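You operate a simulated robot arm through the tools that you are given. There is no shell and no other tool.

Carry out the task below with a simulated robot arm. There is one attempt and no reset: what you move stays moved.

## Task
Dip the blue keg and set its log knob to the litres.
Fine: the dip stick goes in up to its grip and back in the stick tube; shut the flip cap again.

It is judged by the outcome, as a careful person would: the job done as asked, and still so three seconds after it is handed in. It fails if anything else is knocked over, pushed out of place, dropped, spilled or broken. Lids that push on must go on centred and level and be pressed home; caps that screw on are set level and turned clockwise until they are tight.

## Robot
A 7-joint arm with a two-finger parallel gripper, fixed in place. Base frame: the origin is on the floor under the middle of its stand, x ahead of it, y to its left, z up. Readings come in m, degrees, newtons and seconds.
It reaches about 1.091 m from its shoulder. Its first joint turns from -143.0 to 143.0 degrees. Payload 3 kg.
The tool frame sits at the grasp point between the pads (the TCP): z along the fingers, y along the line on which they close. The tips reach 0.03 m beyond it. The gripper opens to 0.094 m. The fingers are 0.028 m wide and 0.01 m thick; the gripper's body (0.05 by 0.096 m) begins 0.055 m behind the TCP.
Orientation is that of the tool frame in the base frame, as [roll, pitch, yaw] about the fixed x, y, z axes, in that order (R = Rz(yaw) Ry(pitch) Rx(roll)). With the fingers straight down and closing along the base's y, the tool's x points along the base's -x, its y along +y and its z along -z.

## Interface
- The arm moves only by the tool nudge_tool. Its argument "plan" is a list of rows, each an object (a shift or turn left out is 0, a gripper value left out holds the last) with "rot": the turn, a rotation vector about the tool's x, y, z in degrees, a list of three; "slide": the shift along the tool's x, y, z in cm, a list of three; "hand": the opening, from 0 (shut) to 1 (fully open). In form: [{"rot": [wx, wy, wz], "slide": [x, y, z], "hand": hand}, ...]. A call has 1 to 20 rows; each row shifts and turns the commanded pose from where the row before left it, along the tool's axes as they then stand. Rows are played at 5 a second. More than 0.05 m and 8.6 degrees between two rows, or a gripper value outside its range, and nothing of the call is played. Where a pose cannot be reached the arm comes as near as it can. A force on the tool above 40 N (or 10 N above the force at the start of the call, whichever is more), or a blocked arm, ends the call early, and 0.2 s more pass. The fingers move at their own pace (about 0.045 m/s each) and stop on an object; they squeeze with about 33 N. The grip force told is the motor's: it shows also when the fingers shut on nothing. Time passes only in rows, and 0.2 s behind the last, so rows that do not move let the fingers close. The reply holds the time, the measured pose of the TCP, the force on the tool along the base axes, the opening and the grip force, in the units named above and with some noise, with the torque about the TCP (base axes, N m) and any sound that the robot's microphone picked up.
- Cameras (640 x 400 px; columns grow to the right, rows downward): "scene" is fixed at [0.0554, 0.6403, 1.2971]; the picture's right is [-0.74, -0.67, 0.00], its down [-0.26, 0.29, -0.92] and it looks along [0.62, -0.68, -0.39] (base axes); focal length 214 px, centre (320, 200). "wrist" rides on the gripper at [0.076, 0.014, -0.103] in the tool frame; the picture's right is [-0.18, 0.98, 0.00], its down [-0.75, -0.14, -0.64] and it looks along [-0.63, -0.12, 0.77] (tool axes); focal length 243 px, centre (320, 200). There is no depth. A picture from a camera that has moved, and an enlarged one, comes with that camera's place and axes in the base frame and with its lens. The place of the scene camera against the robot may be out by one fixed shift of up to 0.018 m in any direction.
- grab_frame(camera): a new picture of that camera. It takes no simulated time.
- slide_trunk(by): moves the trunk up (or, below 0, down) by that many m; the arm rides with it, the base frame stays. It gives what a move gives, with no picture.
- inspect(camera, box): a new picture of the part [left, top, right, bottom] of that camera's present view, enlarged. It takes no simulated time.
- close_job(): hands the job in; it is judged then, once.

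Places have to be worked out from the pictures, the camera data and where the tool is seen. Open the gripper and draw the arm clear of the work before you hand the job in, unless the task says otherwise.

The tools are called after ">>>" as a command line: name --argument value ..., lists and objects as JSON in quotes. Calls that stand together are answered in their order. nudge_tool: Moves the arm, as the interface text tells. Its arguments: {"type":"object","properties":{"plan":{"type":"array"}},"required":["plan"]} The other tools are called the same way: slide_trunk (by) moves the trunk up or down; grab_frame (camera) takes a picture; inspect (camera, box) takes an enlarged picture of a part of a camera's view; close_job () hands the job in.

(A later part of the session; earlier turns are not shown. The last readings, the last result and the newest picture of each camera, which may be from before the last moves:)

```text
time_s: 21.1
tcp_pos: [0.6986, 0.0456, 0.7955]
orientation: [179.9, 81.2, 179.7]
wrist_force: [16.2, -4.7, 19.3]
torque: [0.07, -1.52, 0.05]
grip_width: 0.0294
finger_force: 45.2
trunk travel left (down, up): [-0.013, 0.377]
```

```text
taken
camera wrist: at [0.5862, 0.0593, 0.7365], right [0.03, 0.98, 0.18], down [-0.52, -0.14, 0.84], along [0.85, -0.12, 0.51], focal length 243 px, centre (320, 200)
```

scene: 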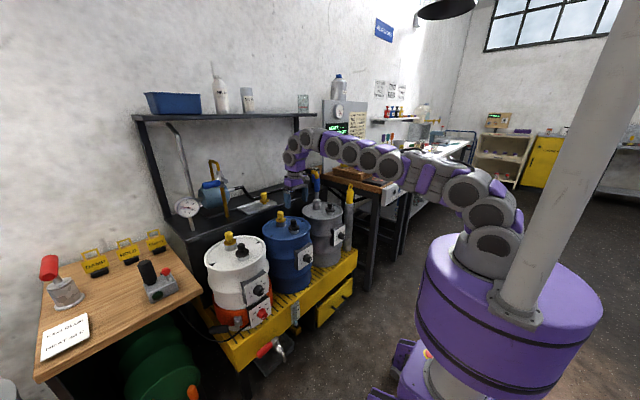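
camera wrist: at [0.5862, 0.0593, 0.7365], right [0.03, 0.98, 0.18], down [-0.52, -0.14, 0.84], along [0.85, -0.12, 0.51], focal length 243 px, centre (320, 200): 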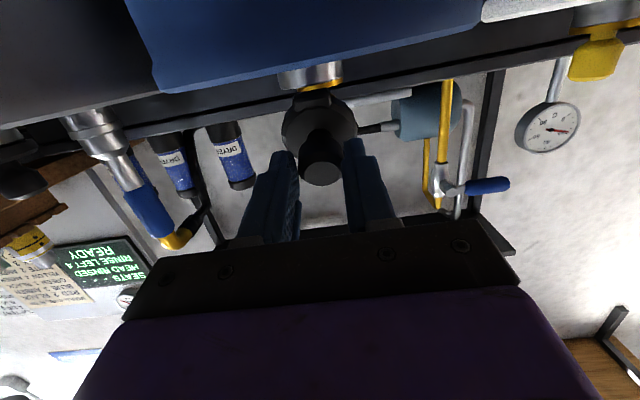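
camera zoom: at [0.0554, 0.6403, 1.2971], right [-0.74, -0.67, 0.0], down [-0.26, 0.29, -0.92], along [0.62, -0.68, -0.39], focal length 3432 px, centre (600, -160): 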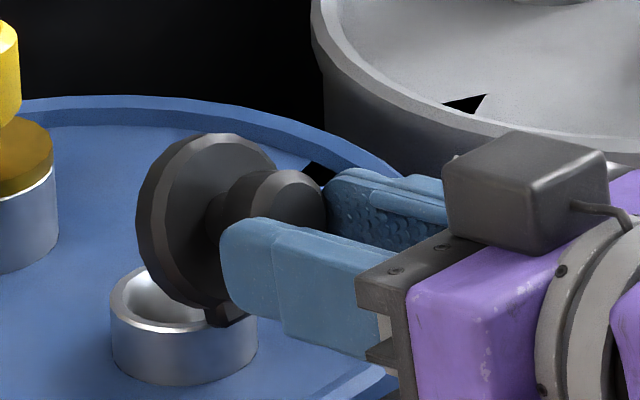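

The pads hold the knob without slipping, and the hinge itself shows almost no moment. With the cap around 70° it should already be past its balance point. I'll relax the stress with a small rotation, then open the fingers and see whether the cap falls open.

>>> nudge_tool --plan '[{"rot": [0, -3, 0]}, {"rot": [0, -2, 0]}, {}, {"hand": 0.45}, {"hand": 0.6}, {"hand": 0.7}, {"hand": 0.7}]'

>>> inspect --camera "scene" --box '[280, 205, 320, 245]'

>>> grab_frame --camera "wrist"

```text
time_s: 22.7
tcp_pos: [0.6981, 0.0456, 0.7933]
orientation: [-179.4, 86.1, -179.3]
wrist_force: [0.0, -0.9, 0.3]
torque: [0.0, -0.01, -0.01]
grip_width: 0.0657
finger_force: 0.1
trunk travel left (down, up): [-0.013, 0.377]
```

```text
10.00 times, centred on (300, 225) of scene
camera zoom: at [0.0554, 0.6403, 1.2971], right [-0.74, -0.67, 0.0], down [-0.26, 0.29, -0.92], along [0.62, -0.68, -0.39], focal length 2145 px, centre (520, -50)
```

zoom: 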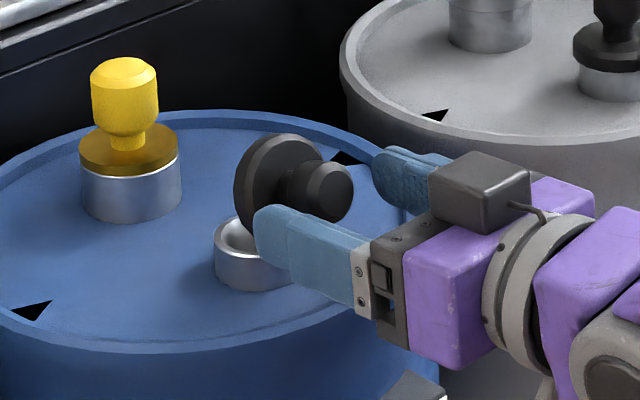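

```text
taken
camera wrist: at [0.5906, 0.0604, 0.7245], right [0.01, 0.98, 0.18], down [-0.59, -0.14, 0.8], along [0.81, -0.12, 0.58], focal length 243 px, centre (320, 200)
```

wrist: 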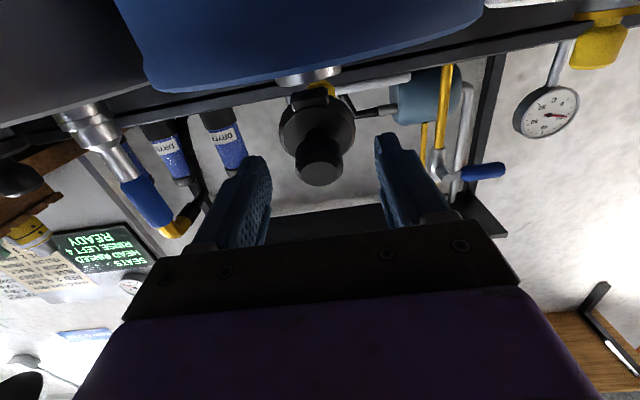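

The cap stays by itself at about 70°, so its hinge has friction, but it must go further to clear the stick. I'll back the open fingers straight off the knob, rise, and level the tool to come down behind the cap and push it over.

>>> nudge_tool --plan '[{"slide": [0, 0, -3], "hand": 0.8}, {"slide": [0, 0, -3]}, {"slide": [-3, 0, 0]}, {"slide": [-4, 0, 0]}, {"slide": [-4, 0, 0]}, {"slide": [-2, 0, 0], "rot": [0, 8, 0]}, {"rot": [0, 8, 0]}, {"rot": [0, 8, 0]}, {"rot": [0, 8, 0]}, {"rot": [0, 8, 0]}, {"rot": [0, 8, 0]}, {"rot": [0, 8, 0]}, {"rot": [0, 8, 0]}, {"rot": [0, 7, 0], "hand": 0.0}, {"hand": 0.0}, {"hand": 0.0}, {"hand": 0.0}]'

>>> grab_frame --camera "wrist"

>>> inspect --camera "scene" --box '[270, 190, 330, 250]'

```text
time_s: 26.3
tcp_pos: [0.6496, 0.0454, 0.9265]
orientation: [-179.8, 15.0, -180.0]
wrist_force: [-0.3, -0.2, -0.7]
torque: [0.0, 0.0, 0.01]
grip_width: 0.0
finger_force: 11.1
trunk travel left (down, up): [-0.013, 0.377]
```

```text
taken
camera wrist: at [0.548, 0.0604, 1.0069], right [0.18, 0.98, 0.05], down [0.56, -0.14, 0.82], along [0.81, -0.12, -0.58], focal length 243 px, centre (320, 200)
```

wrist: 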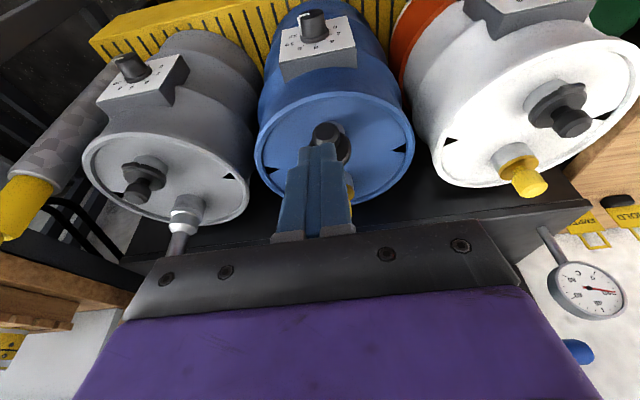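

```text
6.67 times, centred on (300, 220) of scene
camera zoom: at [0.0554, 0.6403, 1.2971], right [-0.74, -0.67, 0.0], down [-0.26, 0.29, -0.92], along [0.62, -0.68, -0.39], focal length 1430 px, centre (453, 67)
```

zoom: 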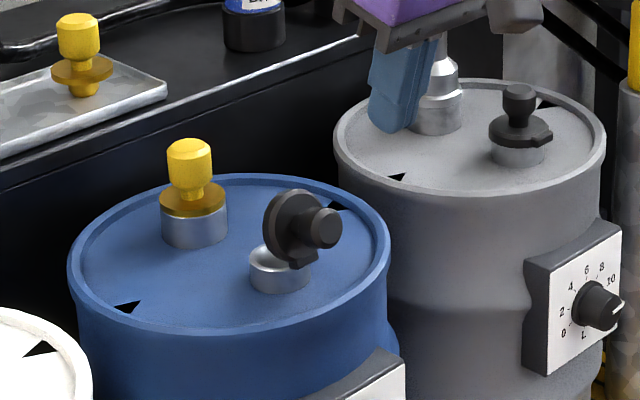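

The cap rests at about 70–75° and everything is clear. I'll move above and behind it (+x side) with the fingers closed and a 20° tilt.

>>> nudge_tool --plan '[{"rot": [0, -5, 0]}, {"slide": [-3.4, 0, 1.24]}, {"slide": [-3.4, 0, 1.24]}, {"slide": [-3.4, 0, 1.24]}, {"slide": [-3.4, 0, 1.24]}, {}]'

>>> inspect --camera "scene" --box '[270, 190, 330, 250]'

```text
time_s: 27.7
tcp_pos: [0.7941, 0.0449, 0.9259]
orientation: [-179.9, 20.0, 180.0]
wrist_force: [0.8, -0.8, 0.2]
torque: [-0.02, -0.03, -0.01]
grip_width: 0.0001
finger_force: 33.0
trunk travel left (down, up): [-0.013, 0.377]
```

```text
6.67 times, centred on (300, 220) of scene
camera zoom: at [0.0554, 0.6403, 1.2971], right [-0.74, -0.67, 0.0], down [-0.26, 0.29, -0.92], along [0.62, -0.68, -0.39], focal length 1430 px, centre (453, 67)
```

zoom: 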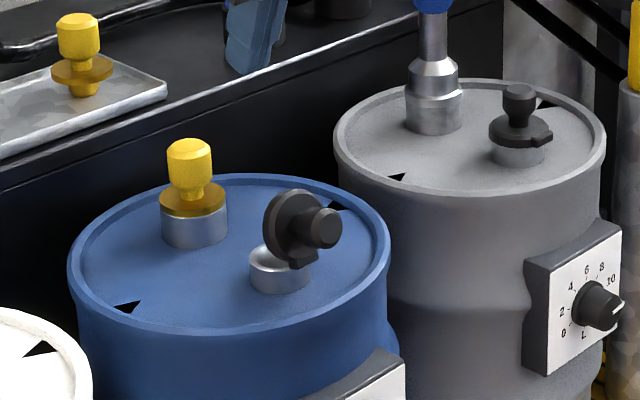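

Reached (0.794, 0.045, 0.926). Descending straight down so the tips sit behind the raised cap at about z≈0.79.

>>> nudge_tool --plan '[{"slide": [0.9, 0.1, 2.49]}, {"slide": [0.9, 0, 2.49]}, {"slide": [0.9, 0, 2.49]}, {"slide": [0.9, 0, 2.4]}, {}]'

>>> inspect --camera "scene" --box '[270, 190, 330, 250]'

>>> grab_frame --camera "wrist"

```text
time_s: 28.9
tcp_pos: [0.7933, 0.0461, 0.822]
orientation: [-180.0, 20.1, 179.9]
wrist_force: [-0.1, -0.1, -0.1]
torque: [0.02, 0.0, 0.0]
grip_width: 0.0002
finger_force: 32.8
trunk travel left (down, up): [-0.013, 0.377]
```

```text
6.67 times, centred on (300, 220) of scene
camera zoom: at [0.0554, 0.6403, 1.2971], right [-0.74, -0.67, 0.0], down [-0.26, 0.29, -0.92], along [0.62, -0.68, -0.39], focal length 1430 px, centre (453, 67)
```

zoom: 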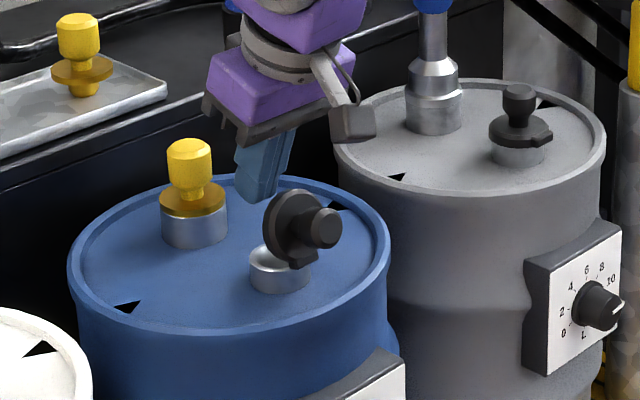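

```text
taken
camera wrist: at [0.686, 0.0599, 0.8927], right [0.17, 0.98, 0.06], down [0.49, -0.14, 0.86], along [0.86, -0.12, -0.5], focal length 243 px, centre (320, 200)
```

wrist: 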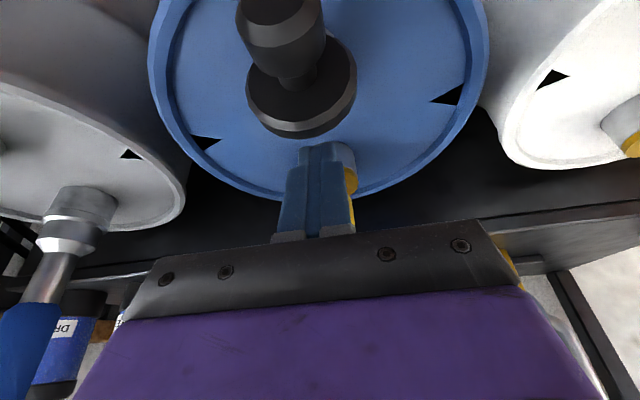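

The tips are just behind the cap's disc. I'll push toward -x in small steps and watch the force.

>>> nudge_tool --plan '[{"slide": [0.7, 0, -0.255]}, {"slide": [0.7, 0, -0.255]}, {"slide": [0.7, 0, -0.255]}, {"slide": [0.7, 0, -0.255]}, {}]'

>>> inspect --camera "scene" --box '[280, 200, 320, 240]'

```text
time_s: 30.1
tcp_pos: [0.7649, 0.0462, 0.8222]
orientation: [-179.9, 20.0, 179.9]
wrist_force: [0.0, 0.1, -0.6]
torque: [0.01, 0.0, 0.03]
grip_width: 0.0
finger_force: 32.8
trunk travel left (down, up): [-0.013, 0.377]
```

```text
10.00 times, centred on (300, 220) of scene
camera zoom: at [0.0554, 0.6403, 1.2971], right [-0.74, -0.67, 0.0], down [-0.26, 0.29, -0.92], along [0.62, -0.68, -0.39], focal length 2145 px, centre (520, 0)
```

zoom: 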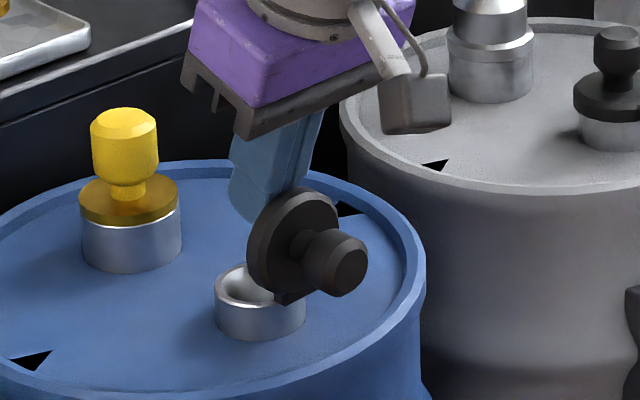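

The cap moves freely with no noticeable force. Continuing the push about 2.5 cm to bring it well past vertical.

>>> nudge_tool --plan '[{"slide": [0.6, 0, -0.22]}, {"slide": [0.6, 0, -0.22]}, {"slide": [0.5, 0, -0.18]}, {"slide": [0.5, 0, -0.18]}, {}]'

>>> inspect --camera "scene" --box '[280, 200, 320, 240]'

```text
time_s: 31.2
tcp_pos: [0.7407, 0.0459, 0.8299]
orientation: [180.0, 21.4, -179.9]
wrist_force: [19.4, -1.4, 0.1]
torque: [-0.07, -0.71, -0.02]
grip_width: 0.0
finger_force: 33.2
trunk travel left (down, up): [-0.013, 0.377]
stopped in row 5: the force on the tool passed its limit at 42 N (the readings are from after the stop); the commanded pose is now the measured one
```

```text
10.00 times, centred on (300, 220) of scene
camera zoom: at [0.0554, 0.6403, 1.2971], right [-0.74, -0.67, 0.0], down [-0.26, 0.29, -0.92], along [0.62, -0.68, -0.39], focal length 2145 px, centre (520, 0)
```

zoom: 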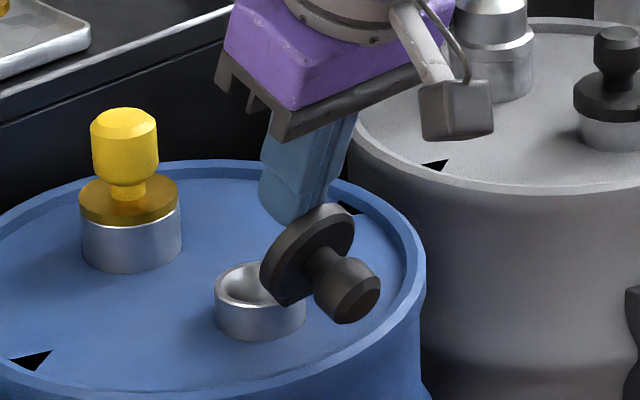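

The cap has reached its stop at roughly 110° open, leaning well past vertical. I'll back off and rise, then view the hole.

>>> nudge_tool --plan '[{"slide": [-1.4, 0, 0.5]}, {"slide": [-1.0, 0, -2.8]}, {"slide": [-1.2, 0, -3.4]}, {"slide": [-1.2, 0, -3.4]}, {"slide": [-1.2, 0, -3.4]}, {}]'

>>> inspect --camera "scene" --box '[280, 200, 320, 240]'

>>> grab_frame --camera "wrist"

```text
time_s: 32.6
tcp_pos: [0.7495, 0.046, 0.9661]
orientation: [180.0, 20.9, 180.0]
wrist_force: [0.3, 0.0, 0.8]
torque: [-0.01, -0.02, 0.02]
grip_width: 0.0
finger_force: 33.0
trunk travel left (down, up): [-0.013, 0.377]
```

```text
10.00 times, centred on (300, 220) of scene
camera zoom: at [0.0554, 0.6403, 1.2971], right [-0.74, -0.67, 0.0], down [-0.26, 0.29, -0.92], along [0.62, -0.68, -0.39], focal length 2145 px, centre (520, 0)
```

zoom: 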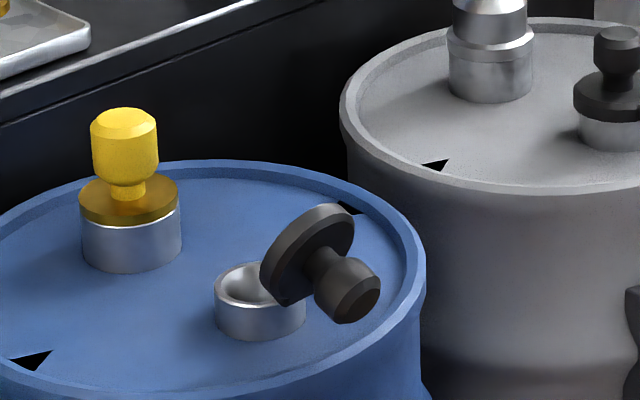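

```text
taken
camera wrist: at [0.6419, 0.0598, 1.0357], right [0.17, 0.98, 0.07], down [0.47, -0.14, 0.87], along [0.86, -0.12, -0.49], focal length 243 px, centre (320, 200)
```

wrist: 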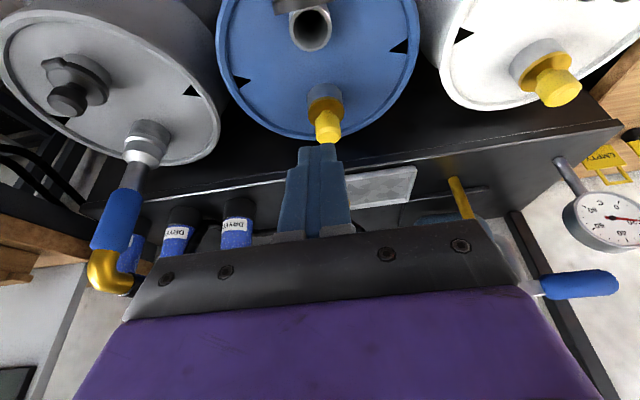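

The cap stays open at its stop and the dip hole is exposed. The stick tube triangulates to about (0.76, -0.42), mouth near z 0.73, so I'll swing over there with the tool yawed to face it, keeping clear of the grey keg's pump handle.

>>> nudge_tool --plan '[{"slide": [1.88, -3, -0.9], "hand": 1.0}, {"slide": [1.88, -3, -0.9]}, {"slide": [1.88, -3, -0.9]}, {"slide": [1.88, -3, -0.9]}, {"slide": [1.88, -3, -0.9]}, {"slide": [1.88, -3, -0.9]}, {"rot": [2.5, 0, 6.8], "slide": [0, -2, 0]}, {"rot": [2.5, 0, 6.8], "slide": [0, -2, 0]}, {"rot": [2.5, 0, 6.8], "slide": [0, -2, 0]}, {"rot": [2.5, 0, 6.8], "slide": [0, -2, 0]}, {}]'

>>> grab_frame --camera "wrist"

>>> grab_frame --camera "scene"

```text
time_s: 35.0
tcp_pos: [0.6099, -0.2104, 0.9761]
orientation: [179.6, 20.8, 150.9]
wrist_force: [0.3, 0.4, 0.0]
torque: [0.01, -0.02, -0.03]
grip_width: 0.0943
finger_force: 0.1
trunk travel left (down, up): [-0.013, 0.377]
```

```text
taken
camera wrist: at [0.5219, -0.1468, 1.0447], right [0.63, 0.78, 0.07], down [0.34, -0.36, 0.87], along [0.7, -0.52, -0.49], focal length 243 px, centre (320, 200)
```

wrist: 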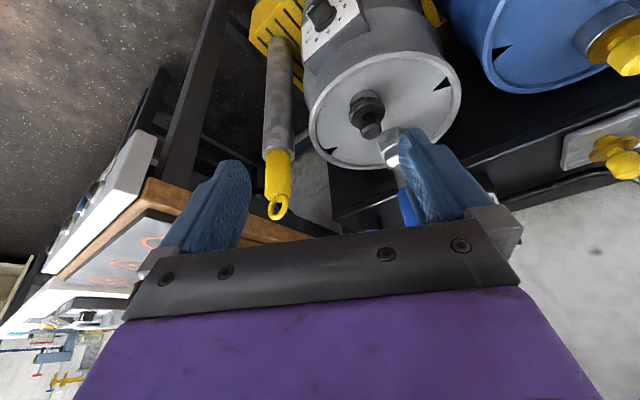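

```text
taken
```

scene: 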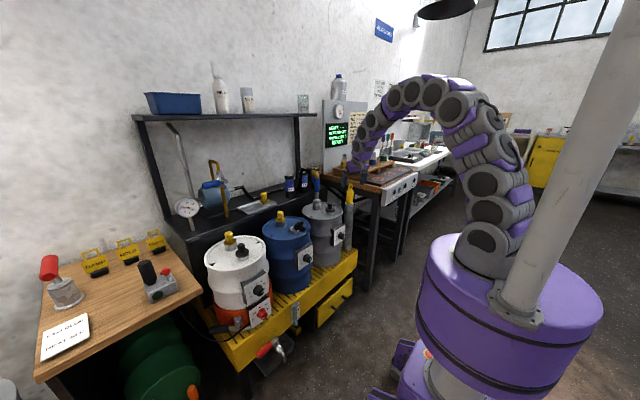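

I see the grip (yellow, with ring) below left, the grey keg on one side and the work table's edge on the other. I'll zoom in to fix the grip's position.

>>> inspect --camera "wrist" --box '[240, 130, 320, 230]'

>>> inspect --camera "scene" --box '[325, 170, 375, 220]'

```text
4.00 times, centred on (280, 180) of wrist
camera zoom: at [0.5219, -0.1468, 1.0447], right [0.63, 0.78, 0.07], down [0.34, -0.36, 0.87], along [0.7, -0.52, -0.49], focal length 970 px, centre (480, 280)
```

zoom: 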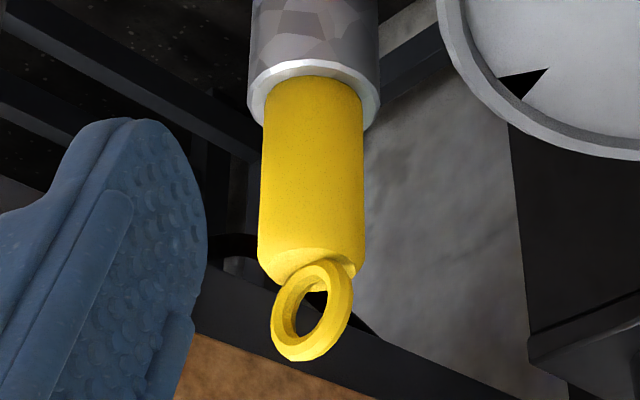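

```text
8.00 times, centred on (350, 195) of scene
camera zoom: at [0.0554, 0.6403, 1.2971], right [-0.74, -0.67, 0.0], down [-0.26, 0.29, -0.92], along [0.62, -0.68, -0.39], focal length 1716 px, centre (80, 240)
```

zoom: 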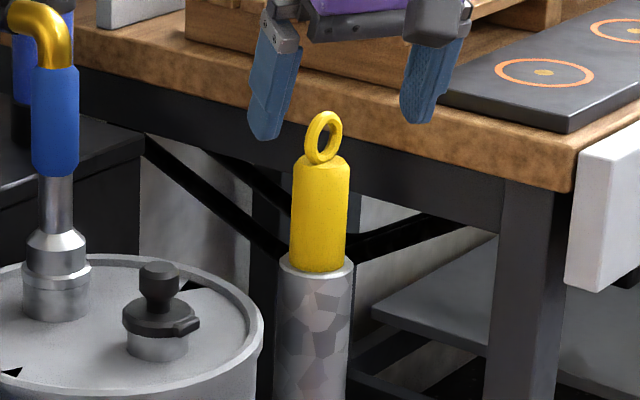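

The grip is about 44 mm across and 80 mm tall with a ring on top; the tube mouth is near (0.754, -0.407, 0.746). I'll move closer above it, with a bit more tilt for reach, and refine.

>>> nudge_tool --plan '[{"slide": [-2.81, -2.05, 1.62]}, {"slide": [-2.81, -2.05, 1.62]}, {"slide": [-2.81, -2.05, 1.62]}, {"slide": [-2.81, -2.05, 1.62]}, {"slide": [-2.81, -2.05, 1.62]}, {"rot": [0, -4.2, 0]}, {}]'

>>> grab_frame --camera "wrist"

>>> inspect --camera "scene" --box '[310, 150, 390, 230]'

```text
time_s: 36.6
tcp_pos: [0.7036, -0.3775, 0.9492]
orientation: [179.5, 24.9, 150.9]
wrist_force: [0.2, 0.7, -0.7]
torque: [0.02, -0.01, -0.02]
grip_width: 0.0941
finger_force: 0.1
trunk travel left (down, up): [-0.013, 0.377]
```

```text
taken
camera wrist: at [0.6104, -0.31, 1.0114], right [0.62, 0.78, 0.08], down [0.29, -0.33, 0.9], along [0.73, -0.53, -0.43], focal length 243 px, centre (320, 200)
```

wrist: 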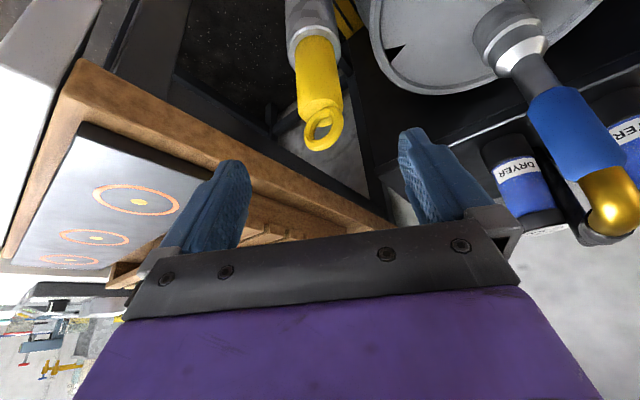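

```text
5.00 times, centred on (350, 190) of scene
camera zoom: at [0.0554, 0.6403, 1.2971], right [-0.74, -0.67, 0.0], down [-0.26, 0.29, -0.92], along [0.62, -0.68, -0.39], focal length 1072 px, centre (170, 250)
```

zoom: 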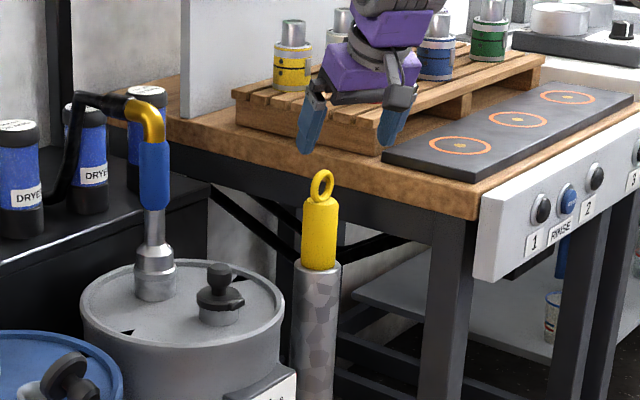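

I'll zoom in on the grip and ring from this nearer view.

>>> inspect --camera "wrist" --box '[270, 0, 370, 160]'

>>> inspect --camera "scene" --box '[335, 180, 365, 210]'

```text
2.50 times, centred on (320, 80) of wrist
camera zoom: at [0.6104, -0.31, 1.0114], right [0.62, 0.78, 0.08], down [0.29, -0.33, 0.9], along [0.73, -0.53, -0.43], focal length 606 px, centre (320, 500)
```

zoom: 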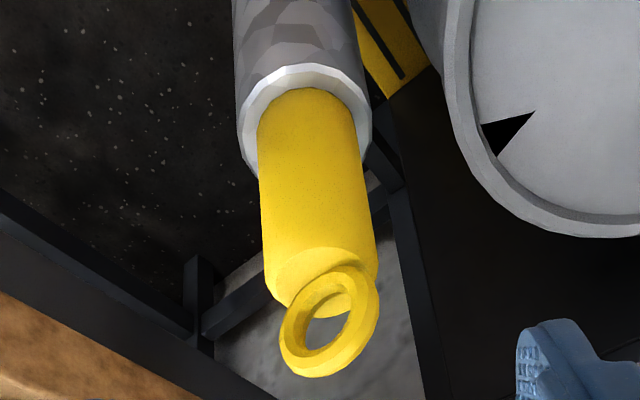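

```text
13.33 times, centred on (350, 195) of scene
camera zoom: at [0.0554, 0.6403, 1.2971], right [-0.74, -0.67, 0.0], down [-0.26, 0.29, -0.92], along [0.62, -0.68, -0.39], focal length 2860 px, centre (-80, 267)
```

zoom: 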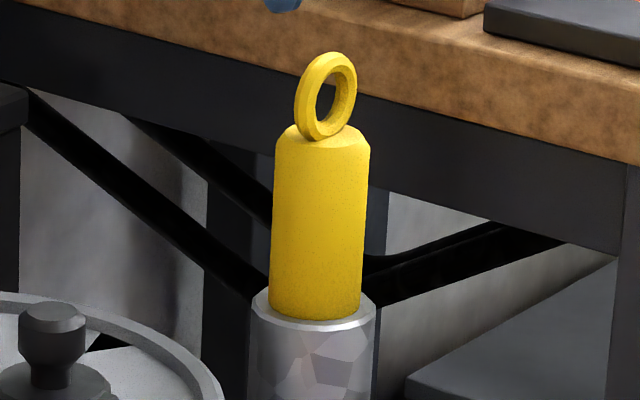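

The tube mouth refines to (0.7515, -0.405, 0.747) and the ring's top to about 0.872. I'll centre over it at the current height, then check before descending.

>>> nudge_tool --plan '[{"slide": [-1.7, -0.03, 0.78]}, {"slide": [-1.7, -0.02, 0.78]}, {"slide": [-1.6, -0.02, 0.77]}, {}]'

>>> grab_frame --camera "wrist"

>>> inspect --camera "scene" --box '[325, 160, 375, 210]'

```text
time_s: 37.6
tcp_pos: [0.7512, -0.4066, 0.9485]
orientation: [179.6, 25.0, 150.8]
wrist_force: [-0.4, -0.1, 0.1]
torque: [-0.04, 0.03, -0.01]
grip_width: 0.094
finger_force: 0.1
trunk travel left (down, up): [-0.013, 0.377]
```

```text
taken
camera wrist: at [0.6595, -0.3403, 1.0109], right [0.62, 0.78, 0.09], down [0.29, -0.33, 0.9], along [0.73, -0.53, -0.43], focal length 243 px, centre (320, 200)
```

wrist: 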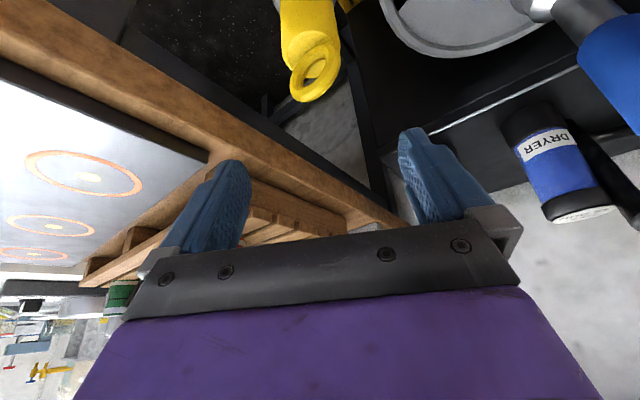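

```text
8.00 times, centred on (350, 185) of scene
camera zoom: at [0.0554, 0.6403, 1.2971], right [-0.74, -0.67, 0.0], down [-0.26, 0.29, -0.92], along [0.62, -0.68, -0.39], focal length 1716 px, centre (80, 320)
```

zoom: 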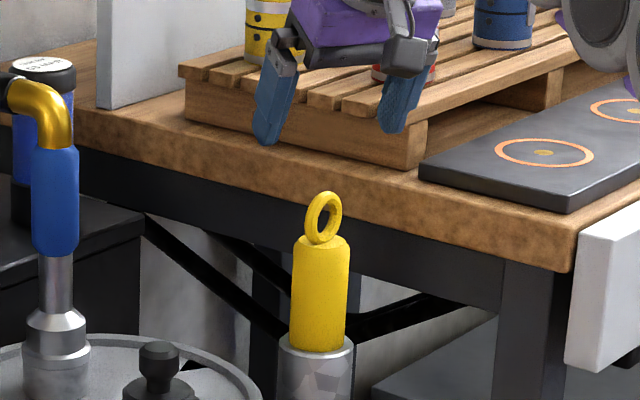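

Alignment along the closing direction looks good. I'll descend straight down in two stages.

>>> nudge_tool --plan '[{"slide": [1.1, 0, 2.38]}, {"slide": [1.1, 0, 2.38]}, {"slide": [1.1, 0, 2.38]}, {}]'

>>> grab_frame --camera "wrist"

>>> inspect --camera "scene" --box '[325, 160, 375, 210]'

```text
time_s: 38.6
tcp_pos: [0.7506, -0.4059, 0.8732]
orientation: [179.5, 24.9, 150.9]
wrist_force: [1.0, 0.2, -0.4]
torque: [0.02, 0.03, 0.0]
grip_width: 0.0944
finger_force: 0.1
trunk travel left (down, up): [-0.013, 0.377]
```

```text
taken
camera wrist: at [0.6577, -0.3389, 0.9344], right [0.62, 0.78, 0.09], down [0.29, -0.33, 0.9], along [0.73, -0.53, -0.43], focal length 243 px, centre (320, 200)
```

wrist: 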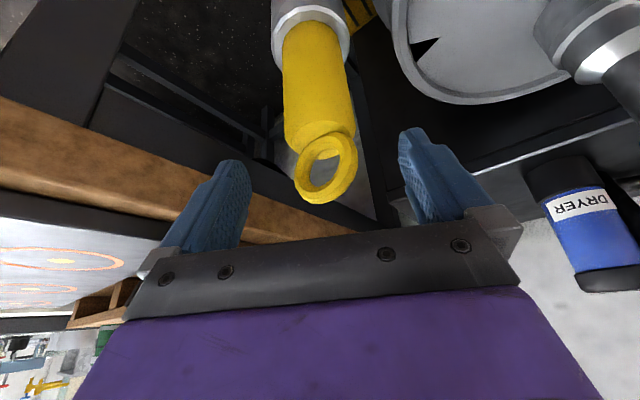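

```text
8.00 times, centred on (350, 185) of scene
camera zoom: at [0.0554, 0.6403, 1.2971], right [-0.74, -0.67, 0.0], down [-0.26, 0.29, -0.92], along [0.62, -0.68, -0.39], focal length 1716 px, centre (80, 320)
```

zoom: 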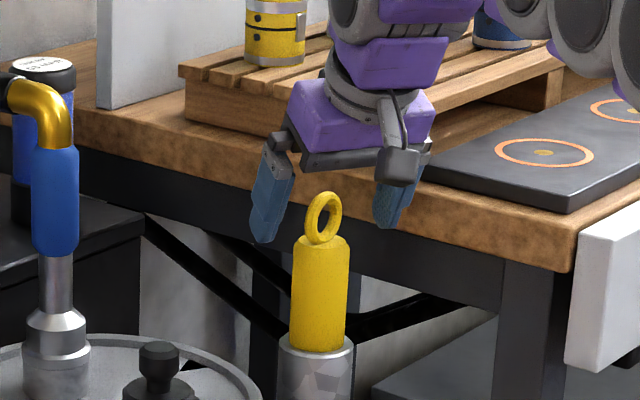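

Well aligned sideways. I'll zoom to check the alignment in the radial direction before the last stage.

>>> inspect --camera "wrist" --box '[240, 0, 400, 210]'

```text
1.90 times, centred on (320, 105) of wrist
camera zoom: at [0.6577, -0.3389, 0.9344], right [0.62, 0.78, 0.09], down [0.29, -0.33, 0.9], along [0.73, -0.53, -0.43], focal length 462 px, centre (320, 381)
```

zoom: 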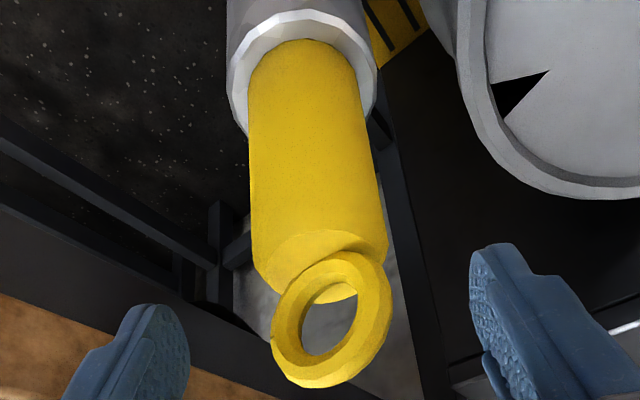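

The mouth refines to (0.749, -0.403, 0.747), within 4 mm of the tool's axis. I'll go down 4.5 cm more, keeping the palm above the ring.

>>> nudge_tool --plan '[{"slide": [0.63, 0.1, 1.36]}, {"slide": [0.63, 0, 1.36]}, {"slide": [0.63, 0, 1.36]}, {}]'

>>> grab_frame --camera "wrist"

>>> inspect --camera "scene" --box '[325, 160, 375, 210]'

```text
time_s: 39.6
tcp_pos: [0.7503, -0.4057, 0.8274]
orientation: [179.5, 24.9, 150.8]
wrist_force: [0.5, -0.9, 0.2]
torque: [0.0, 0.01, 0.01]
grip_width: 0.0939
finger_force: 0.0
trunk travel left (down, up): [-0.013, 0.377]
```

```text
taken
camera wrist: at [0.658, -0.3393, 0.8887], right [0.62, 0.78, 0.09], down [0.29, -0.33, 0.9], along [0.73, -0.53, -0.43], focal length 243 px, centre (320, 200)
```

wrist: 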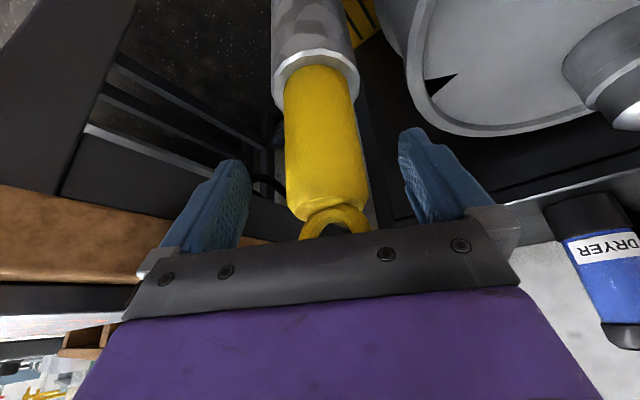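

```text
8.00 times, centred on (350, 185) of scene
camera zoom: at [0.0554, 0.6403, 1.2971], right [-0.74, -0.67, 0.0], down [-0.26, 0.29, -0.92], along [0.62, -0.68, -0.39], focal length 1716 px, centre (80, 320)
```

zoom: 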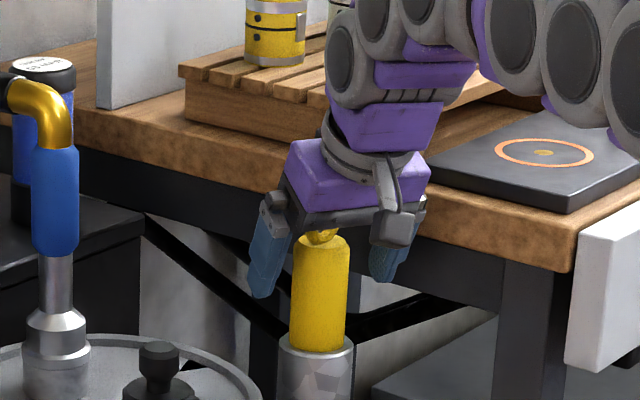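

The grip's upper part is between the pads, about 5 mm to the +y side of centre. I'll shift by that and close.

>>> nudge_tool --plan '[{"slide": [0, 0.45, 0]}, {"hand": 0.6}, {"hand": 0.5}, {"hand": 0.3}, {"hand": 0.0}, {"hand": 0.0}]'

>>> grab_frame --camera "wrist"

>>> inspect --camera "scene" --box '[330, 170, 370, 210]'

```text
time_s: 41.0
tcp_pos: [0.751, -0.403, 0.8277]
orientation: [179.5, 25.0, 150.8]
wrist_force: [-0.8, -0.3, 0.9]
torque: [-0.13, 0.09, -0.08]
grip_width: 0.0468
finger_force: 32.7
trunk travel left (down, up): [-0.013, 0.377]
```

```text
taken
camera wrist: at [0.6599, -0.3365, 0.8885], right [0.62, 0.78, 0.09], down [0.29, -0.33, 0.9], along [0.73, -0.53, -0.43], focal length 243 px, centre (320, 200)
```

wrist: 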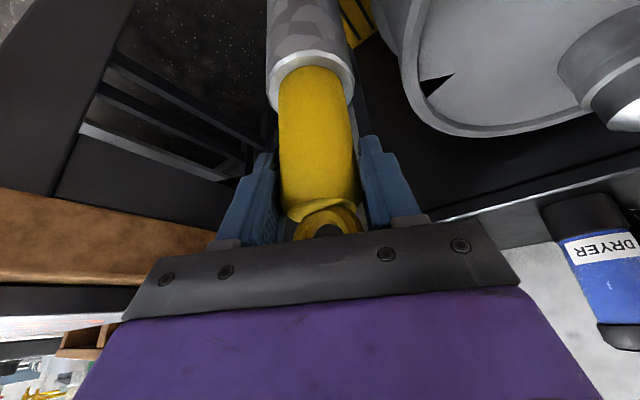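

```text
10.00 times, centred on (350, 190) of scene
camera zoom: at [0.0554, 0.6403, 1.2971], right [-0.74, -0.67, 0.0], down [-0.26, 0.29, -0.92], along [0.62, -0.68, -0.39], focal length 2145 px, centre (20, 300)
```

zoom: 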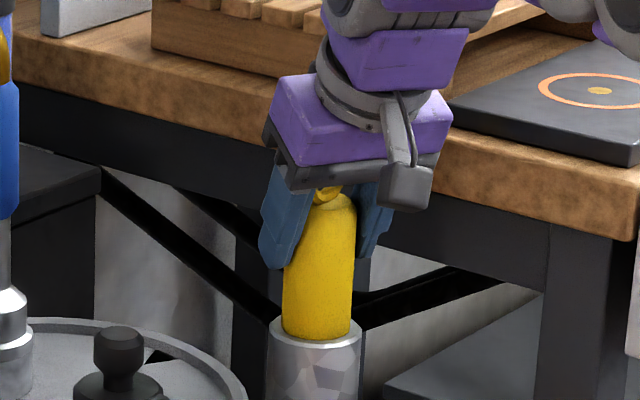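

The grip is held (46.8 mm wide). First a 3 cm lift by the arm, to see that the stick comes out cleanly and doesn't slip.

>>> nudge_tool --plan '[{"slide": [-0.42, 0, -0.91]}, {"slide": [-0.42, 0, -0.91]}, {"slide": [-0.42, 0, -0.91]}, {}]'

>>> inspect --camera "scene" --box '[330, 170, 370, 210]'

```text
time_s: 42.0
tcp_pos: [0.7537, -0.4005, 0.8549]
orientation: [179.5, 24.9, 150.9]
wrist_force: [0.7, -1.1, -2.9]
torque: [0.0, 0.0, -0.01]
grip_width: 0.0467
finger_force: 33.0
trunk travel left (down, up): [-0.013, 0.377]
```

```text
10.00 times, centred on (350, 190) of scene
camera zoom: at [0.0554, 0.6403, 1.2971], right [-0.74, -0.67, 0.0], down [-0.26, 0.29, -0.92], along [0.62, -0.68, -0.39], focal length 2145 px, centre (20, 300)
```

zoom: 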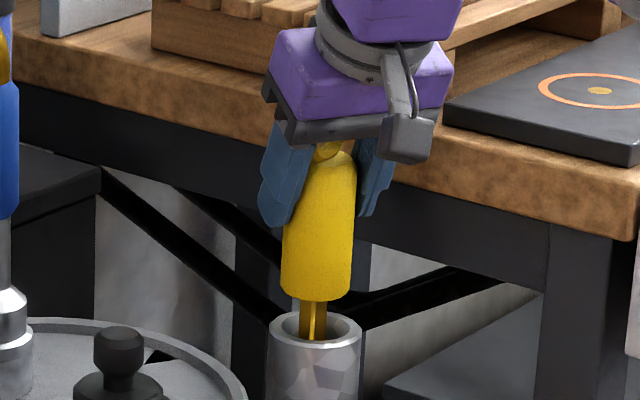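

The blade is coming out, weight about 3 N. Now I'll raise the trunk to pull it out straight.

>>> slide_trunk --by 0.2

>>> grab_frame --camera "scene"

>>> inspect --camera "scene" --box '[310, 100, 390, 220]'

```text
time_s: 44.2
tcp_pos: [0.7534, -0.4016, 1.0546]
orientation: [179.5, 24.8, 150.8]
wrist_force: [-0.6, 0.1, -3.0]
torque: [0.0, 0.02, -0.03]
grip_width: 0.0465
finger_force: 33.3
trunk travel left (down, up): [-0.213, 0.177]
```

```text
taken
```

scene: 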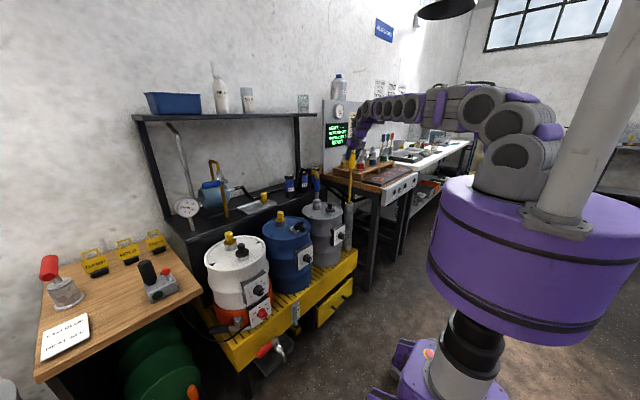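

```text
3.33 times, centred on (350, 160) of scene
camera zoom: at [0.0554, 0.6403, 1.2971], right [-0.74, -0.67, 0.0], down [-0.26, 0.29, -0.92], along [0.62, -0.68, -0.39], focal length 715 px, centre (220, 333)
```

zoom: 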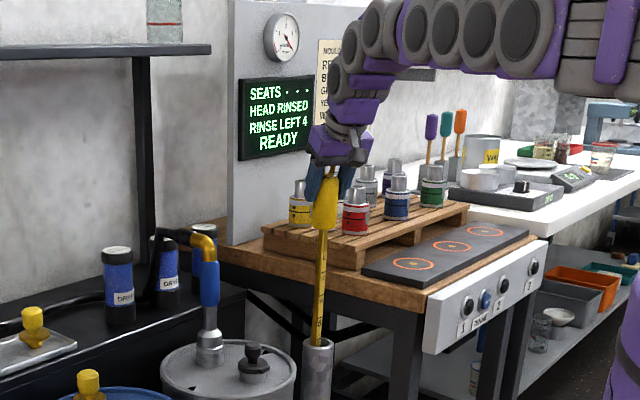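

The blade carries a numbered scale. I'll raise 0.13 m more and look for its lower end.

>>> slide_trunk --by 0.13

>>> inspect --camera "scene" --box '[310, 110, 390, 220]'

>>> inspect --camera "scene" --box '[335, 140, 365, 200]'

>>> grab_frame --camera "wrist"

```text
time_s: 45.8
tcp_pos: [0.7525, -0.4033, 1.1842]
orientation: [179.5, 25.0, 150.8]
wrist_force: [-0.6, 0.4, -3.3]
torque: [0.01, 0.04, 0.0]
grip_width: 0.0466
finger_force: 32.5
trunk travel left (down, up): [-0.343, 0.047]
```

```text
3.64 times, centred on (350, 165) of scene
camera zoom: at [0.0554, 0.6403, 1.2971], right [-0.74, -0.67, 0.0], down [-0.26, 0.29, -0.92], along [0.62, -0.68, -0.39], focal length 780 px, centre (211, 327)
```

zoom: 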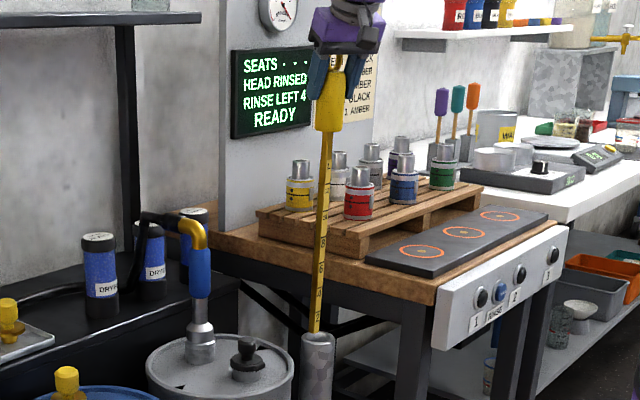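

```text
6.67 times, centred on (350, 170) of scene
camera zoom: at [0.0554, 0.6403, 1.2971], right [-0.74, -0.67, 0.0], down [-0.26, 0.29, -0.92], along [0.62, -0.68, -0.39], focal length 1430 px, centre (120, 400)
```

zoom: 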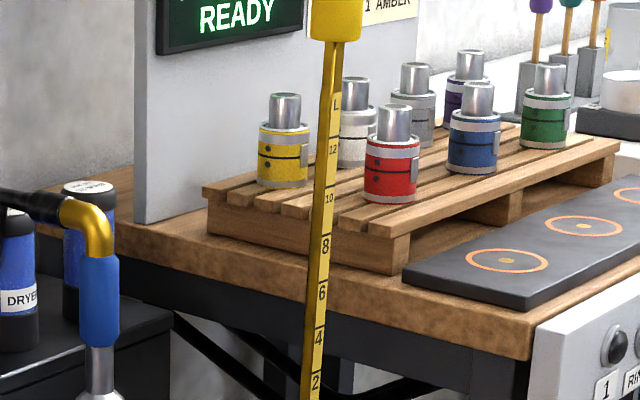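

```text
taken
camera wrist: at [0.6616, -0.3356, 1.2463], right [0.62, 0.78, 0.09], down [0.29, -0.33, 0.9], along [0.73, -0.53, -0.43], focal length 243 px, centre (320, 200)
```

wrist: 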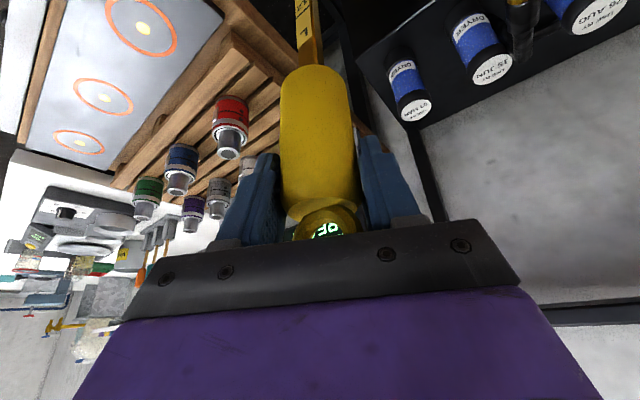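

The scale (0–12 L) reads well from the scene camera. The tip is still about 3 cm inside the tube, so I'll use the remaining trunk travel and then the arm.

>>> slide_trunk --by 0.045

>>> inspect --camera "scene" --box '[335, 150, 365, 210]'

```text
time_s: 46.6
tcp_pos: [0.753, -0.402, 1.2306]
orientation: [179.6, 24.9, 150.9]
wrist_force: [0.5, 0.3, -3.5]
torque: [0.0, 0.02, -0.02]
grip_width: 0.0465
finger_force: 32.9
trunk travel left (down, up): [-0.388, 0.002]
```

```text
6.67 times, centred on (350, 180) of scene
camera zoom: at [0.0554, 0.6403, 1.2971], right [-0.74, -0.67, 0.0], down [-0.26, 0.29, -0.92], along [0.62, -0.68, -0.39], focal length 1430 px, centre (120, 333)
```

zoom: 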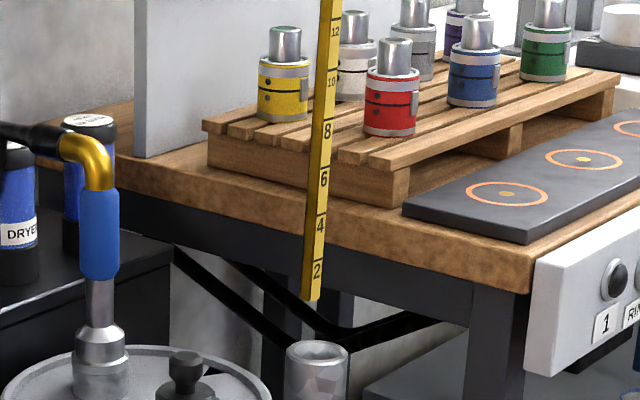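

The stick is fully out, tip at about z 0.81. I'll lift 6 cm more, retreat from the table and swing over toward the blue keg at that height, passing in front of the pump.

>>> nudge_tool --plan '[{"slide": [-0.85, 0, -1.8]}, {"slide": [-0.85, 0, -1.8]}, {"slide": [-0.85, 0, -1.8]}, {"slide": [2.5, 0, -1.16]}, {"slide": [2.5, 0, -1.16]}, {"slide": [2.5, 0, -1.16]}, {"slide": [2.4, 0, -1.1]}, {}]'

>>> nudge_tool --plan '[{"rot": [-2.04, 0, -4.4], "slide": [0, 2.7, 0]}, {"rot": [-2.04, 0, -4.4], "slide": [0, 2.7, 0]}, {"rot": [-2.04, 0, -4.4], "slide": [0, 2.7, 0]}, {"rot": [-2.04, 0, -4.4], "slide": [0, 2.7, 0]}, {"rot": [-2.04, 0, -4.4], "slide": [0, 2.7, 0]}, {"rot": [-2.04, 0, -4.4], "slide": [0, 2.7, 0]}, {}]'

>>> grab_frame --camera "scene"

```text
time_s: 48.4
tcp_pos: [0.6604, -0.3519, 1.2892]
orientation: [179.6, 24.7, 150.9]
wrist_force: [-0.3, -0.2, -3.0]
torque: [-0.03, 0.03, -0.02]
grip_width: 0.0464
finger_force: 33.2
trunk travel left (down, up): [-0.388, 0.002]
```

```text
time_s: 50.0
tcp_pos: [0.7045, -0.1964, 1.2926]
orientation: [179.8, 25.2, -179.9]
wrist_force: [0.5, 0.5, -2.7]
torque: [-0.03, 0.0, -0.01]
grip_width: 0.0464
finger_force: 32.8
trunk travel left (down, up): [-0.388, 0.002]
```

```text
taken
```

scene: 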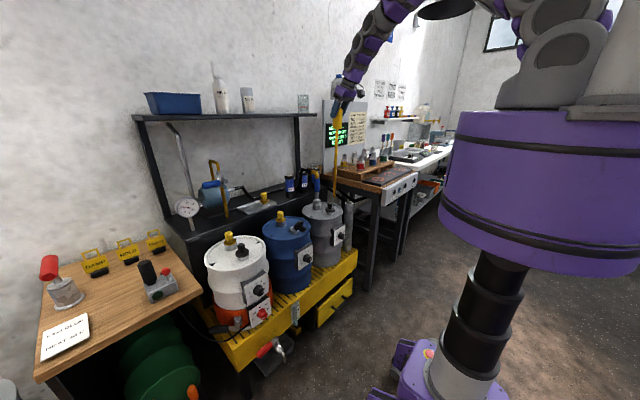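

Smooth so far. Now on toward y≈0.046, still at x≈0.705 in front of the hole.

>>> nudge_tool --plan '[{"slide": [0, 3.0, 0]}, {"slide": [0, 3.1, 0]}, {"slide": [0, 3.1, 0]}, {"slide": [0, 3.1, 0]}, {"slide": [0, 3.1, 0]}, {"slide": [0, 3.1, 0]}, {"slide": [0, 3.1, 0]}, {"slide": [0, 2.6, 0]}, {}]'

>>> inspect --camera "scene" --box '[260, 130, 340, 240]'

>>> grab_frame --camera "wrist"

```text
time_s: 52.0
tcp_pos: [0.7047, 0.0469, 1.2937]
orientation: [179.7, 24.9, -180.0]
wrist_force: [0.4, -0.5, -3.0]
torque: [-0.01, 0.01, 0.01]
grip_width: 0.0465
finger_force: 32.7
trunk travel left (down, up): [-0.388, 0.002]
```

```text
3.64 times, centred on (300, 185) of scene
camera zoom: at [0.0554, 0.6403, 1.2971], right [-0.74, -0.67, 0.0], down [-0.26, 0.29, -0.92], along [0.62, -0.68, -0.39], focal length 780 px, centre (393, 254)
```

zoom: 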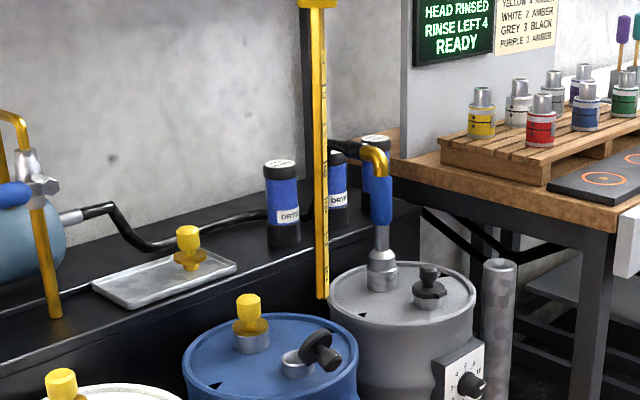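

```text
taken
camera wrist: at [0.5919, 0.0602, 1.3547], right [0.16, 0.98, 0.08], down [0.41, -0.14, 0.9], along [0.9, -0.11, -0.43], focal length 243 px, centre (320, 200)
```

wrist: 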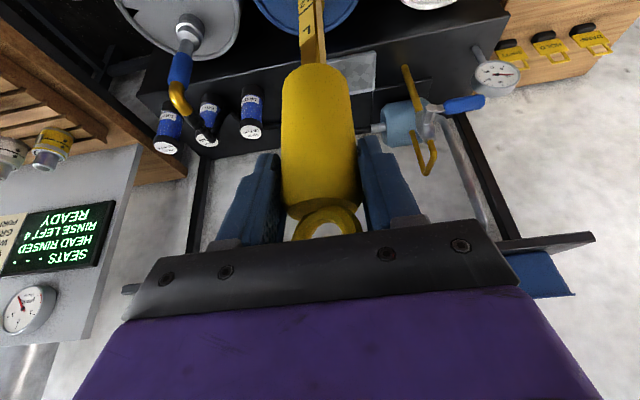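

The stick hangs vertically, tip around z 0.87. I'll bring it over the hole at x≈0.77 and compare tip and collar in close-up.

>>> nudge_tool --plan '[{"slide": [-1.95, 0, 0.9]}, {"slide": [-1.95, 0, 0.9]}, {"slide": [-1.95, 0, 0.9]}, {}]'

>>> inspect --camera "scene" --box '[275, 190, 325, 240]'

>>> inspect --camera "wrist" --box '[270, 0, 370, 80]'

```text
time_s: 53.0
tcp_pos: [0.7675, 0.0457, 1.2944]
orientation: [179.8, 25.2, 179.9]
wrist_force: [-0.3, 0.8, -2.4]
torque: [0.0, 0.01, 0.0]
grip_width: 0.0464
finger_force: 33.7
trunk travel left (down, up): [-0.388, 0.002]
```

```text
8.00 times, centred on (300, 215) of scene
camera zoom: at [0.0554, 0.6403, 1.2971], right [-0.74, -0.67, 0.0], down [-0.26, 0.29, -0.92], along [0.62, -0.68, -0.39], focal length 1716 px, centre (480, 80)
```

zoom: 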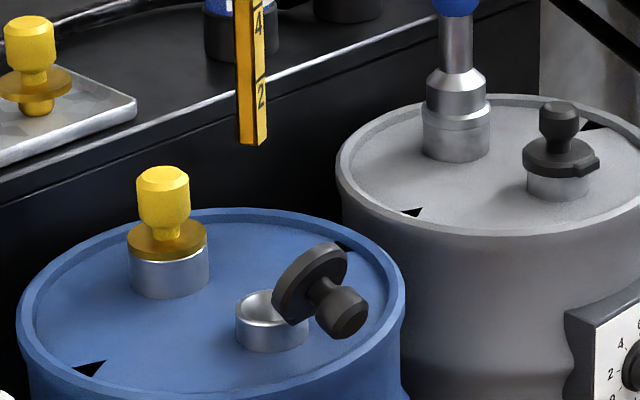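

```text
5.00 times, centred on (320, 40) of wrist
camera zoom: at [0.6546, 0.06, 1.3553], right [0.16, 0.98, 0.08], down [0.41, -0.14, 0.9], along [0.9, -0.11, -0.43], focal length 1213 px, centre (320, 1000)
```

zoom: 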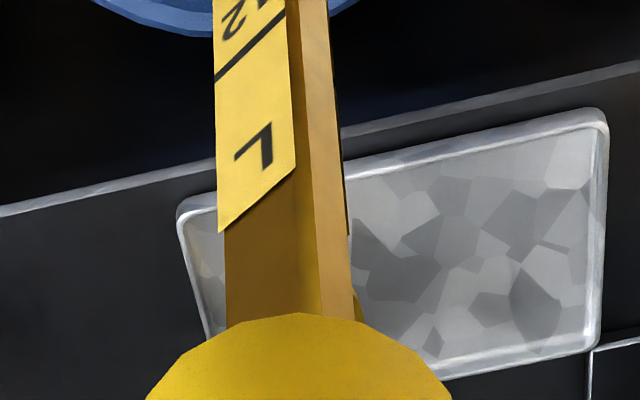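

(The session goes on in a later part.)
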